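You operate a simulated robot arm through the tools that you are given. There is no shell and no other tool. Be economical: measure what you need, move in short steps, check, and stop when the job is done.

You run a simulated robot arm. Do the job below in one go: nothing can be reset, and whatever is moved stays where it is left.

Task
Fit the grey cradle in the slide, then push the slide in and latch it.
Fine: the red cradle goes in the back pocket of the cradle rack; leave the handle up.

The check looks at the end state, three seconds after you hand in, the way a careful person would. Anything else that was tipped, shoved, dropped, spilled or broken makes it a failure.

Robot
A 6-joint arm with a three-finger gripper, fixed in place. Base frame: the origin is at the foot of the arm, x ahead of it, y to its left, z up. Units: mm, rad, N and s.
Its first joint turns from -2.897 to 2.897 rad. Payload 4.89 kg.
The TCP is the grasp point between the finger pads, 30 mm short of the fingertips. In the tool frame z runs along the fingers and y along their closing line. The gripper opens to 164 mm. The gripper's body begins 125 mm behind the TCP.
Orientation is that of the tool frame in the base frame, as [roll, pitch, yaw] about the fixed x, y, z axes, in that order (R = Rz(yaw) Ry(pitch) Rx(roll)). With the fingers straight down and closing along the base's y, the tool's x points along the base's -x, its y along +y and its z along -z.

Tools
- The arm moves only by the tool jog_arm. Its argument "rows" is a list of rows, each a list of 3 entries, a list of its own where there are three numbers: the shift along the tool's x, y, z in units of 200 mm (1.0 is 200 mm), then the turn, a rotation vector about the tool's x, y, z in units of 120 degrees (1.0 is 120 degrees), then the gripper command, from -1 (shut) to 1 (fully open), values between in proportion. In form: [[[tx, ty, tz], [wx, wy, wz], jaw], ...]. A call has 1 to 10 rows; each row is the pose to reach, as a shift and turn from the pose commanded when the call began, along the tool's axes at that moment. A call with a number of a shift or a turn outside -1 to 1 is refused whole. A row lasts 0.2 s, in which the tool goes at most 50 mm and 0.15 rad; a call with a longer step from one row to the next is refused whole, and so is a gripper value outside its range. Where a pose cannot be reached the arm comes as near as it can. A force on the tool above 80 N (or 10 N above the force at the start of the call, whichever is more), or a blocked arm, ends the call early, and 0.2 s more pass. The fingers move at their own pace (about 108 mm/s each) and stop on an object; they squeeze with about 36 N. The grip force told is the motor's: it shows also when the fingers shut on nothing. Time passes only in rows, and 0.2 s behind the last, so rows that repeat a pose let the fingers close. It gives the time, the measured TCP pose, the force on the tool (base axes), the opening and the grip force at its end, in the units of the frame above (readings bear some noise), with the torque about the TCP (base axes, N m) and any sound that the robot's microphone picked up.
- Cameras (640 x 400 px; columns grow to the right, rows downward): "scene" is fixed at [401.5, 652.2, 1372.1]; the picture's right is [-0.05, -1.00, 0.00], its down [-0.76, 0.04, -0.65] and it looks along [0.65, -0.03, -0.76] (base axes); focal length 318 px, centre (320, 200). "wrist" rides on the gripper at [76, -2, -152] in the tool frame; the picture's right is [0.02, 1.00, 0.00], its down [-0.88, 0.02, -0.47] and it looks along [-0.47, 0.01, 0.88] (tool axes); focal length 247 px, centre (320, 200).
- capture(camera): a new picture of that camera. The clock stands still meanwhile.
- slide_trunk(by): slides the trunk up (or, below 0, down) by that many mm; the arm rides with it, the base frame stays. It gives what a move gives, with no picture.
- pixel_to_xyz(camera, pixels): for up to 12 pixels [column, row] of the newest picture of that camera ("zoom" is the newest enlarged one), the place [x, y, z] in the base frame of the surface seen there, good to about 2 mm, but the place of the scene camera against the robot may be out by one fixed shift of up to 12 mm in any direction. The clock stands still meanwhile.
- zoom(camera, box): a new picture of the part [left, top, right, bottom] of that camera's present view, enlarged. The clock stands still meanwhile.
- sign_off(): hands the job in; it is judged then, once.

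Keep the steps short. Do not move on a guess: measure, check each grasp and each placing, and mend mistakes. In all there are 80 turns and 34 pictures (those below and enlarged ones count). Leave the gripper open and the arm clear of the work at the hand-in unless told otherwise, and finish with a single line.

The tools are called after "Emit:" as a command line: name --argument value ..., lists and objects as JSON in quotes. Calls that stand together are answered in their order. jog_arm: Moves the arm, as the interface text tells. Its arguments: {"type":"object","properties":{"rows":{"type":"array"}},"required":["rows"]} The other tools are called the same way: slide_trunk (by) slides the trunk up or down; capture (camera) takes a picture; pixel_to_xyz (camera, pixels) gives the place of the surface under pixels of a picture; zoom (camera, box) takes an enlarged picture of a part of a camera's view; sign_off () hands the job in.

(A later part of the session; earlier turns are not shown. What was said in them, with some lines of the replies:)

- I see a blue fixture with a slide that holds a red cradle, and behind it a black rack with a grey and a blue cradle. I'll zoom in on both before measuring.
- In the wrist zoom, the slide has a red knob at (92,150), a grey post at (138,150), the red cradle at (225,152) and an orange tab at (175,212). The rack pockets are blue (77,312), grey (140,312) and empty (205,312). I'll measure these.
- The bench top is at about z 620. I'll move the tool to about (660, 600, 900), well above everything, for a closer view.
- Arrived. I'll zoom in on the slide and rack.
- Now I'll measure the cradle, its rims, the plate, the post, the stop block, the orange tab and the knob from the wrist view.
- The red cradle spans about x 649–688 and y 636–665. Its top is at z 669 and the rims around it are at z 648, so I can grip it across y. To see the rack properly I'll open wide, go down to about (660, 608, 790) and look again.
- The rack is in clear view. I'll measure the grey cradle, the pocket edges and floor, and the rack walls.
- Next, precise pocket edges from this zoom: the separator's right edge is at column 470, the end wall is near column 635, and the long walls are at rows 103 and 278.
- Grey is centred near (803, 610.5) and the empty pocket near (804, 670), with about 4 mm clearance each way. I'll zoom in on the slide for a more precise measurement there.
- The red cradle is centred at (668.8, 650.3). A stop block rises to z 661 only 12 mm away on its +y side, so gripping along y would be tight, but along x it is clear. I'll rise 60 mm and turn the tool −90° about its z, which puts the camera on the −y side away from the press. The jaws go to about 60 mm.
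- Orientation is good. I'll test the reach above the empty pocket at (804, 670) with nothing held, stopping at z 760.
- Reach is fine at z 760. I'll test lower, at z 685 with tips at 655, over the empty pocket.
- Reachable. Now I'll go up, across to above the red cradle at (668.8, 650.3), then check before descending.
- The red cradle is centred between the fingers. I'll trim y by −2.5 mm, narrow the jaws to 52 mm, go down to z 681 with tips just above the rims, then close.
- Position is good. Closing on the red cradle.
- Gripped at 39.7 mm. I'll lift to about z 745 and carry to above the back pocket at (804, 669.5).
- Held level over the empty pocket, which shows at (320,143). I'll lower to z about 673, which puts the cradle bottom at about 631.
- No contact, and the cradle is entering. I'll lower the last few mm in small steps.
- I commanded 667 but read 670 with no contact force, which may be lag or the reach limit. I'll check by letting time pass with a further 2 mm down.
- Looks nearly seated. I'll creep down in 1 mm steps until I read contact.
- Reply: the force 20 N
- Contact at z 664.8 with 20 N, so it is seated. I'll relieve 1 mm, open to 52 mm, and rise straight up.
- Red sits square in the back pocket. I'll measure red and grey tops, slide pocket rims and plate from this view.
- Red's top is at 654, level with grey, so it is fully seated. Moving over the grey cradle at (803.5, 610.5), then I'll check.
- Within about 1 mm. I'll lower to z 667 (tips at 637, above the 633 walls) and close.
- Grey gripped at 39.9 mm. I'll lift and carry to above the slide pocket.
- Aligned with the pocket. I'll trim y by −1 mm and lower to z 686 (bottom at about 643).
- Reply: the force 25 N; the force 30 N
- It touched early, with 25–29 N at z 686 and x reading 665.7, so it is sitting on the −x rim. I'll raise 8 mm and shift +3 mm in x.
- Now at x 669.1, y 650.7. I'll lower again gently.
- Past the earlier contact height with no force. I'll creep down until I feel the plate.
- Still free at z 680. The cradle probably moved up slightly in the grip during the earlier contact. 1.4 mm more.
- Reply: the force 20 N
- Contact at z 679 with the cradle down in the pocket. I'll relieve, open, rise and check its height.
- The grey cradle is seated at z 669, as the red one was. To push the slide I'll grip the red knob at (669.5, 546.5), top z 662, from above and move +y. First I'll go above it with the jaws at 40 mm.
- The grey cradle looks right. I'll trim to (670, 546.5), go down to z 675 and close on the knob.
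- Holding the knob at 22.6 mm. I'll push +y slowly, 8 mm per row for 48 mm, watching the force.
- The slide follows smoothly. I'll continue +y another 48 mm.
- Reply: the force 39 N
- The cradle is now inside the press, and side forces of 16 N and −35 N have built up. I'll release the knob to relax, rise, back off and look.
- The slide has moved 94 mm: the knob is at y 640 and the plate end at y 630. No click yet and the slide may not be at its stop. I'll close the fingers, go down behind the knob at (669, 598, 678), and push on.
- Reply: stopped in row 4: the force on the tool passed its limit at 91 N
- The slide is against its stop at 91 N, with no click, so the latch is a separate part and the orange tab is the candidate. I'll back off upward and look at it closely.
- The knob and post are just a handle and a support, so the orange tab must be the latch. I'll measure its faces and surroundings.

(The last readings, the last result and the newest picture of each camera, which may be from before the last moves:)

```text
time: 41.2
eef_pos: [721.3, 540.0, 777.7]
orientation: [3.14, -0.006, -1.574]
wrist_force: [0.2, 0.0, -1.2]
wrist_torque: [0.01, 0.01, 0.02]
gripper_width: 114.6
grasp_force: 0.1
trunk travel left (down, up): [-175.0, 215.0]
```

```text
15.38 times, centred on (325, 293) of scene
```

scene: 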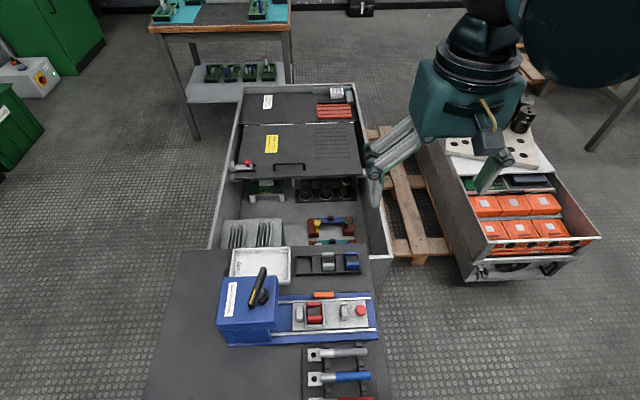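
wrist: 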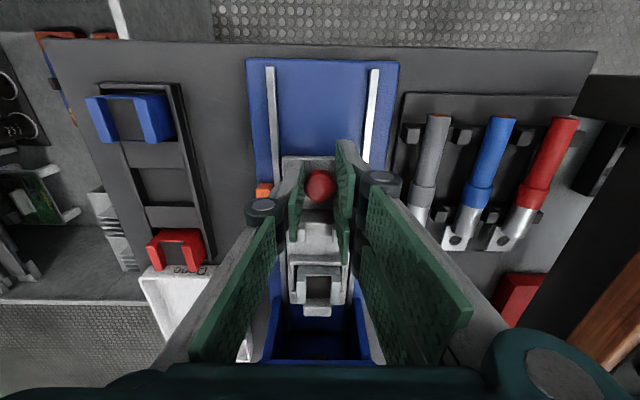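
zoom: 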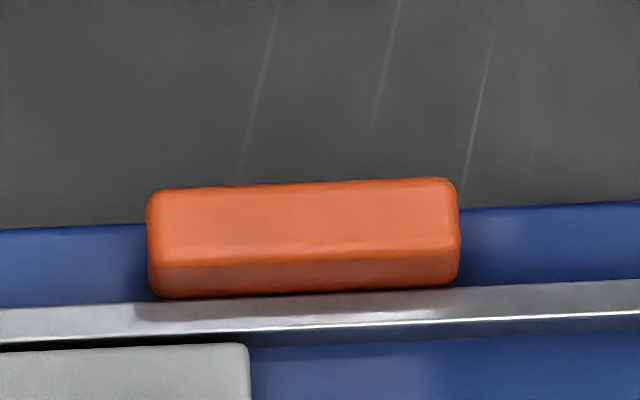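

The bar spans about x 709–722, y 602–648, with top z 648, beside the rail. Its centre is (715.5, 625) and the plate end is at y ~633. Turned 90° about its centre, it would stand just behind the plate, so it looks like a turn-button. I'll position above it with the jaws at 30 mm.

Emit:
jog_arm --rows '[[[-0.12, 0.029, 0], [0, 0, 0], -0.3], [[-0.28, 0.029, 0.1], [0, 0, 0], -0.634], [[-0.425, 0.029, 0.2], [0, 0, 0], -0.634], [[-0.425, 0.029, 0.28], [0, 0, 0], -0.634], [[-0.425, 0.029, 0.28], [0, 0, 0], -0.634]]'

Emit:
zoom --camera "wrist" --box '[260, 100, 400, 220]'

```text
time: 42.4
eef_pos: [713.4, 627.0, 720.4]
orientation: [3.138, -0.009, -1.574]
wrist_force: [0.9, 0.3, -1.1]
wrist_torque: [-0.03, 0.04, -0.01]
gripper_width: 29.8
grasp_force: 0.1
trunk travel left (down, up): [-175.0, 215.0]
```

```text
3.33 times, centred on (330, 160) of wrist
```

zoom: 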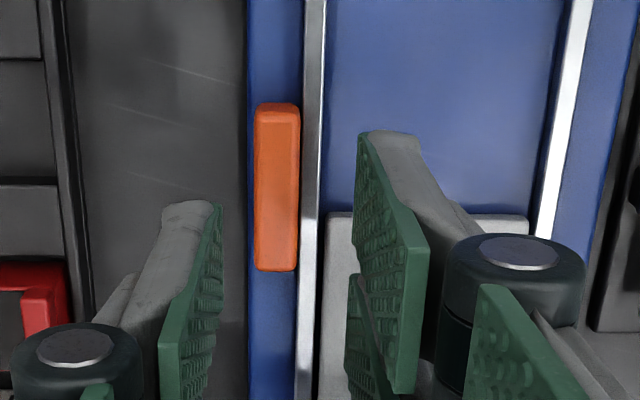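

Emit:
pixel_to_xyz --camera "zoom" --pixels '[[278, 115], [277, 262], [259, 190], [296, 190], [340, 218], [340, 213], [272, 285], [313, 190]]'

```text
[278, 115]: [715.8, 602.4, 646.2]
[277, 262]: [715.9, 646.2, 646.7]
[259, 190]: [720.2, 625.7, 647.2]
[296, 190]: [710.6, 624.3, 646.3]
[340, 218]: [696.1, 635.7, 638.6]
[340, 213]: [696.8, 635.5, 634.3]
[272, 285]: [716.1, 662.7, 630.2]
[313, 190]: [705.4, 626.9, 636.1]
```

The bar centre is (715.6, 625) and the plate end is y 635. I'll trim, lower to z 671 (tips at 641) and close gently on the bar.

Emit:
jog_arm --rows '[[[0.01, -0.01, 0.1], [0, 0, 0], -0.634], [[0.01, -0.01, 0.2], [0, 0, 0], -0.634], [[0.01, -0.01, 0.247], [0, 0, 0], -0.634], [[0.01, -0.01, 0.247], [0, 0, 0], -0.634], [[0.01, -0.01, 0.247], [0, 0, 0], -1], [[0.01, -0.01, 0.247], [0, 0, 0], -1]]'

```text
time: 43.8
eef_pos: [715.9, 622.9, 669.3]
orientation: [3.138, -0.008, -1.575]
wrist_force: [1.5, -0.2, -4.0]
wrist_torque: [0.19, -0.02, -0.01]
gripper_width: 12.7
grasp_force: 45.1
trunk travel left (down, up): [-175.0, 215.0]
```

The bar is gripped at 12.7 mm. I'll test a small turn of +12° about tool z, watching torque and force.

Emit:
jog_arm --rows '[[[0, 0, 0], [0, 0, 0.03], -1], [[0, 0, 0], [0, 0, 0.06], -1], [[0, 0, 0], [0, 0, 0.1], -1], [[0, 0, 0], [0, 0, 0.1], -1]]'

```text
time: 44.8
eef_pos: [714.8, 622.4, 669.6]
orientation: [3.141, -0.011, -1.785]
wrist_force: [-33.0, -21.6, -19.9]
wrist_torque: [-0.67, 0.86, 0.07]
gripper_width: 13.2
grasp_force: 44.6
trunk travel left (down, up): [-175.0, 215.0]
```

It turned, but side forces of −33 and −21 N show the true pivot isn't at the TCP. I'll follow the force by 3 mm and see whether it drops.

Emit:
jog_arm --rows '[[[0.005, 0.005, 0], [0, 0, 0], -1], [[0.0106, 0.0106, 0], [0, 0, 0], -1], [[0.0106, 0.0106, 0], [0, 0, 0], -1]]'

Emit:
zoom --camera "wrist" --box '[270, 120, 390, 220]'

```text
time: 45.6
eef_pos: [714.7, 623.0, 669.7]
orientation: [-3.142, -0.006, -1.783]
wrist_force: [-6.4, 14.2, -26.6]
wrist_torque: [0.9, 0.01, 0.03]
gripper_width: 13.0
grasp_force: 45.1
trunk travel left (down, up): [-175.0, 215.0]
```

```text
4.00 times, centred on (330, 170) of wrist
```

zoom: 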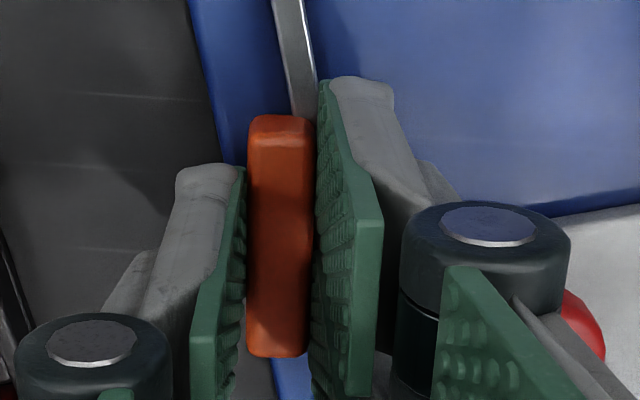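

The bar turned with the gripper and its centre stayed near (715, 623), so it is a centre-pivot turn-button. I'll continue turning 36° with a small position relief.

Emit:
jog_arm --rows '[[[-0.004, 0.001, 0.003], [0, 0, 0.05], -1], [[-0.004, 0.001, 0.003], [0, 0, 0.1], -1], [[-0.004, 0.001, 0.003], [0, 0, 0.15], -1], [[-0.004, 0.001, 0.003], [0, 0, 0.2], -1], [[-0.004, 0.001, 0.003], [0, 0, 0.25], -1], [[-0.004, 0.001, 0.003], [0, 0, 0.3], -1], [[-0.004, 0.001, 0.003], [0, 0, 0.3], -1]]'

```text
time: 47.2
eef_pos: [714.2, 624.4, 669.0]
orientation: [-3.137, -0.008, -2.412]
wrist_force: [-29.9, 21.6, -12.8]
wrist_torque: [0.02, 1.42, 0.08]
gripper_width: 12.7
grasp_force: 44.6
trunk travel left (down, up): [-175.0, 215.0]
```

It is rotating well, now at 48° total. Side force is about 37 N along tool +y, so I'll relieve 2.5 mm and turn on by 30°.

Emit:
jog_arm --rows '[[[0, 0.012, 0], [0, 0, 0], -1], [[0, 0.012, 0], [0, 0, 0.05], -1], [[0, 0.012, 0], [0, 0, 0.1], -1], [[0, 0.012, 0], [0, 0, 0.15], -1], [[0, 0.012, 0], [0, 0, 0.2], -1], [[0, 0.012, 0], [0, 0, 0.25], -1], [[0, 0.012, 0], [0, 0, 0.25], -1]]'

```text
time: 48.8
eef_pos: [714.5, 625.4, 670.3]
orientation: [-3.134, -0.005, -2.935]
wrist_force: [-10.7, 39.3, -4.1]
wrist_torque: [0.89, 1.19, 0.08]
gripper_width: 12.9
grasp_force: 45.1
trunk travel left (down, up): [-175.0, 215.0]
```

At 78° total. I'll relieve +y 3 mm and turn the last 12°.

Emit:
jog_arm --rows '[[[0.004, 0.015, 0], [0, 0, 0], -1], [[0.004, 0.015, 0], [0, 0, 0.05], -1], [[0.004, 0.015, 0], [0, 0, 0.1], -1], [[0.004, 0.015, 0], [0, 0, 0.1], -1], [[0.004, 0.015, 0], [0, 0, 0.1], -1]]'

```text
time: 50.0
eef_pos: [713.2, 625.8, 669.5]
orientation: [-3.133, -0.003, 3.136]
wrist_force: [36.3, -3.7, 8.7]
wrist_torque: [-0.07, -1.07, 0.5]
gripper_width: 13.1
grasp_force: 44.8
trunk travel left (down, up): [-175.0, 215.0]
```

At 90° a z torque of 0.5 appears, which suggests the end stop. I'll relieve x, open just enough, rise straight up and look.

Emit:
jog_arm --rows '[[[-0.01, 0, 0], [0, 0, 0], -1], [[-0.01, 0, 0], [0, 0, 0], -0.7], [[-0.01, 0, 0], [0, 0, 0], -0.7], [[-0.01, 0, -0.1], [0, 0, 0], -0.7], [[-0.01, 0, -0.3], [0, 0, 0], -0.7], [[-0.01, -0.05, -0.5], [0, 0, 0], -0.7], [[0.15, -0.1, -0.65], [0, 0, 0], 0], [[0.35, -0.1, -0.7], [0, 0, 0], 0.4], [[0.35, -0.1, -0.7], [0, 0, 0], 0.4]]'

Emit:
zoom --camera "wrist" --box '[240, 60, 440, 200]'

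```text
time: 52.0
eef_pos: [644.3, 610.5, 807.5]
orientation: [-3.133, -0.003, 3.139]
wrist_force: [-0.9, 1.2, 0.8]
wrist_torque: [0.05, 0.03, -0.05]
gripper_width: 115.0
grasp_force: 0.1
trunk travel left (down, up): [-175.0, 215.0]
```

```text
2.86 times, centred on (340, 130) of wrist
```

zoom: 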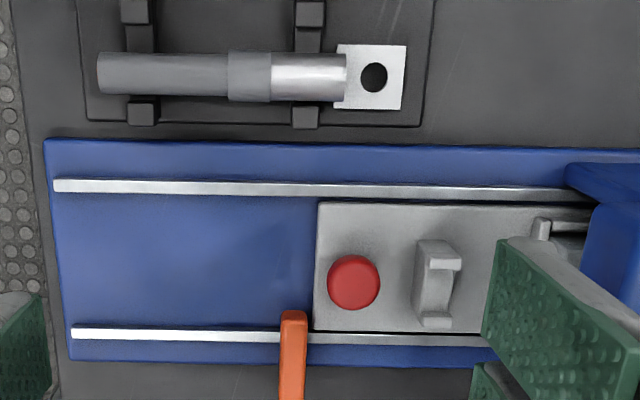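

The bar now stands across the rail, right behind the plate's end. I'll measure bar and plate.

Emit:
pixel_to_xyz --camera "zoom" --pixels '[[293, 318], [291, 385], [305, 330], [284, 330], [318, 320], [320, 220], [352, 280], [435, 250], [312, 345]]'

Emit:
zoom --camera "scene" --box '[210, 240, 390, 352]'

```text
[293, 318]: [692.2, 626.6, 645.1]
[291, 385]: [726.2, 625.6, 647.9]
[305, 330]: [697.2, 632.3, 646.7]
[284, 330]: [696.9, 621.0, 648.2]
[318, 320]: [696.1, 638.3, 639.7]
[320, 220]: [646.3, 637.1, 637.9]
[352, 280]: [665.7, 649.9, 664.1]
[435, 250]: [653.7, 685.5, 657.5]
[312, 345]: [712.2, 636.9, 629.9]
```

```text
3.56 times, centred on (300, 296) of scene
```

zoom: 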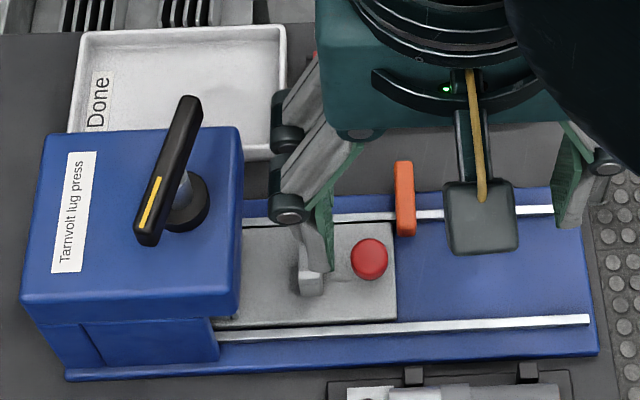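

The bar is across with about 3–4 mm of gap to the plate end (y ~637). My earlier push may have been stopped by an impact rather than the end stop, so I want a slow check push. First I'll check handle clearance for the gripper body.

Emit:
pixel_to_xyz --camera "zoom" --pixels '[[190, 103], [147, 238], [200, 105], [185, 160], [205, 210], [235, 180], [370, 255], [405, 200], [390, 300], [390, 240]]'

```text
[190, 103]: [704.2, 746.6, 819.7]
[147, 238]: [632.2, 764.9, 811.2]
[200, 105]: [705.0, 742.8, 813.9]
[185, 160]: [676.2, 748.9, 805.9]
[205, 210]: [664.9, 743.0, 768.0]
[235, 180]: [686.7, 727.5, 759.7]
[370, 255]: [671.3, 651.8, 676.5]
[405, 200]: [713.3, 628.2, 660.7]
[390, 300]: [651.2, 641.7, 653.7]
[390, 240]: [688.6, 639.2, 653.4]
```

The handle is at y ≥ 740 and the gripper body will reach about y 715, so it is clear. I'll close the fingers and go down behind the knob at (669, 610, 680).

Emit:
jog_arm --rows '[[[-0.12, 0, 0], [0, 0, 0], 0], [[-0.12, 0, 0.1], [0, 0, 0], -1], [[-0.12, 0, 0.3], [0, 0, 0], -1], [[-0.12, 0, 0.5], [0, 0, 0], -1], [[-0.12, 0, 0.63], [0, 0, 0], -1], [[-0.12, 0, 0.63], [0, 0, 0], -1]]'

```text
time: 53.4
eef_pos: [665.7, 608.0, 686.2]
orientation: [-3.133, -0.005, 3.137]
wrist_force: [0.9, -0.2, 0.0]
wrist_torque: [0.01, 0.0, 0.0]
gripper_width: 0.0
grasp_force: 36.0
trunk travel left (down, up): [-175.0, 215.0]
```

Emit:
jog_arm --rows '[[[-0.02, 0.0, 0.03], [0, 0, 0], -1], [[-0.02, 0.03, 0.03], [0, 0, 0], -1], [[-0.02, 0.05, 0.03], [0, 0, 0], -1], [[-0.02, 0.06, 0.03], [0, 0, 0], -1], [[-0.02, 0.07, 0.03], [0, 0, 0], -1], [[-0.02, 0.08, 0.03], [0, 0, 0], -1], [[-0.02, 0.09, 0.03], [0, 0, 0], -1], [[-0.02, 0.1, 0.03], [0, 0, 0], -1], [[-0.02, 0.105, 0.03], [0, 0, 0], -1], [[-0.02, 0.11, 0.03], [0, 0, 0], -1]]'

```text
time: 55.6
eef_pos: [668.1, 628.6, 676.9]
orientation: [-3.134, -0.003, 3.139]
wrist_force: [-2.2, -11.6, -2.1]
wrist_torque: [-0.22, 0.06, -0.01]
gripper_width: 0.0
grasp_force: 35.8
trunk travel left (down, up): [-175.0, 215.0]
```

Contact with the knob at −12 N. I'll continue in 1 mm steps to see whether it slides or stops.

Emit:
jog_arm --rows '[[[0, 0.005, 0], [0, 0, 0], -1], [[0, 0.01, 0], [0, 0, 0], -1], [[0, 0.015, 0], [0, 0, 0], -1], [[0, 0.02, 0], [0, 0, 0], -1], [[0, 0.025, 0], [0, 0, 0], -1], [[0, 0.03, 0], [0, 0, 0], -1]]'

```text
time: 56.6
eef_pos: [669.2, 628.0, 678.0]
orientation: [-3.128, -0.005, 3.135]
wrist_force: [-1.5, -14.8, 1.6]
wrist_torque: [-0.1, 0.08, -0.02]
gripper_width: 0.1
grasp_force: 36.0
trunk travel left (down, up): [-175.0, 215.0]
stopped in row 4: the force on the tool passed its limit at 83 N (the readings are from after the stop); the commanded pose is now the measured one
```

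A solid stop: 83 N with no further travel, so the slide is fully in. I'll back away, rise, open, and take a final look.

Emit:
jog_arm --rows '[[[0, -0.06, 0], [0, 0, 0], -1], [[0, -0.1, -0.1], [0, 0, 0], -1], [[0, -0.15, -0.3], [0, 0, 0], -1], [[0, -0.3, -0.5], [0, 0, 0], 0], [[0, -0.5, -0.7], [0, 0, 0], 1], [[0, -0.7, -0.85], [0, 0, 0], 1], [[0, -0.85, -0.95], [0, 0, 0], 1], [[0, -0.85, -0.95], [0, 0, 0], 1]]'

Emit:
capture --camera "scene"

Emit:
zoom --camera "scene" --box '[210, 240, 390, 352]'

```text
refused: row 5 steps farther than a row can; nothing moved
```

```text
3 pictures are left
```

scene: 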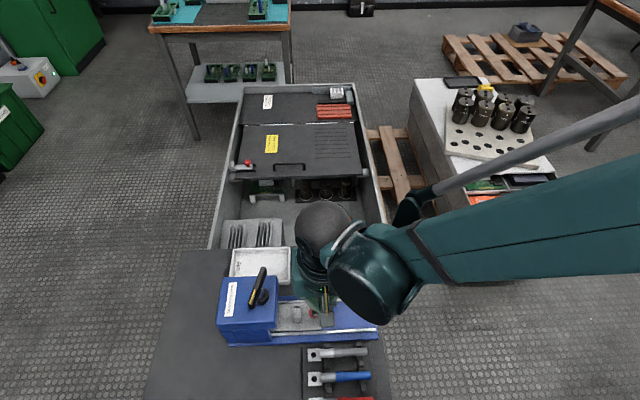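

```text
3.56 times, centred on (300, 296) of scene
```

zoom: 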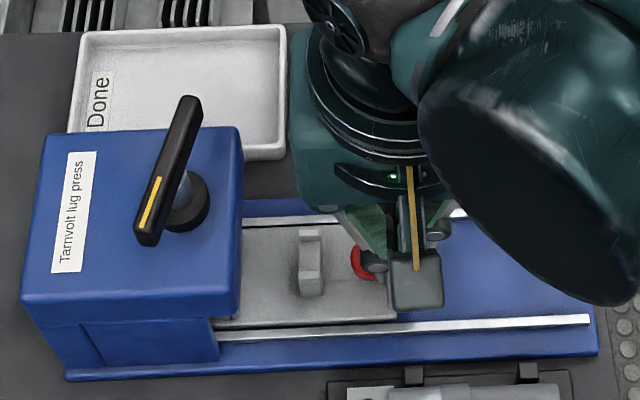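

One row stepped too far and the move was refused. I'll repeat the retreat with smaller steps.

Emit:
jog_arm --rows '[[[0, -0.06, 0], [0, 0, 0], -1], [[0, -0.1, -0.1], [0, 0, 0], -1], [[0, -0.12, -0.3], [0, 0, 0], -1], [[0, -0.2, -0.5], [0, 0, 0], -1], [[0, -0.32, -0.7], [0, 0, 0], 0], [[0, -0.48, -0.85], [0, 0, 0], 1], [[0, -0.67, -0.95], [0, 0, 0], 1], [[0, -0.85, -0.99], [0, 0, 0], 1], [[0, -0.99, -0.99], [0, 0, 0], 1], [[0, -0.99, -0.99], [0, 0, 0], 1]]'

Emit:
zoom --camera "scene" --box '[210, 240, 390, 352]'

```text
time: 58.8
eef_pos: [668.2, 433.2, 879.5]
orientation: [-3.128, -0.004, 3.137]
wrist_force: [0.5, -0.2, 0.7]
wrist_torque: [0.03, -0.01, -0.05]
gripper_width: 163.9
grasp_force: 0.0
trunk travel left (down, up): [-175.0, 215.0]
```

```text
3.56 times, centred on (300, 296) of scene
```

zoom: 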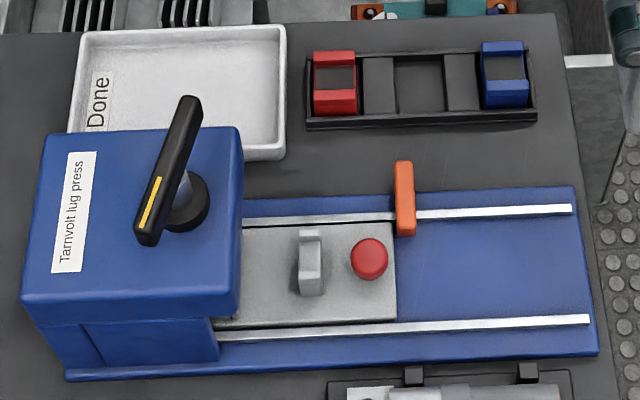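

The final view shows red in the back pocket, blue untouched, the slide fully in with the grey cradle, and the orange latch turned across behind the plate. The handle is still up and the arm is clear with the gripper open, so I'm handing in.

Emit:
sign_off

```text
The job is handed in.
```

The grey cradle is in the slide, the slide is pushed fully in and latched with the orange turn-button, the red cradle is in the rack's empty end pocket (+y side), which I took to be the back one, and the handle is still up.
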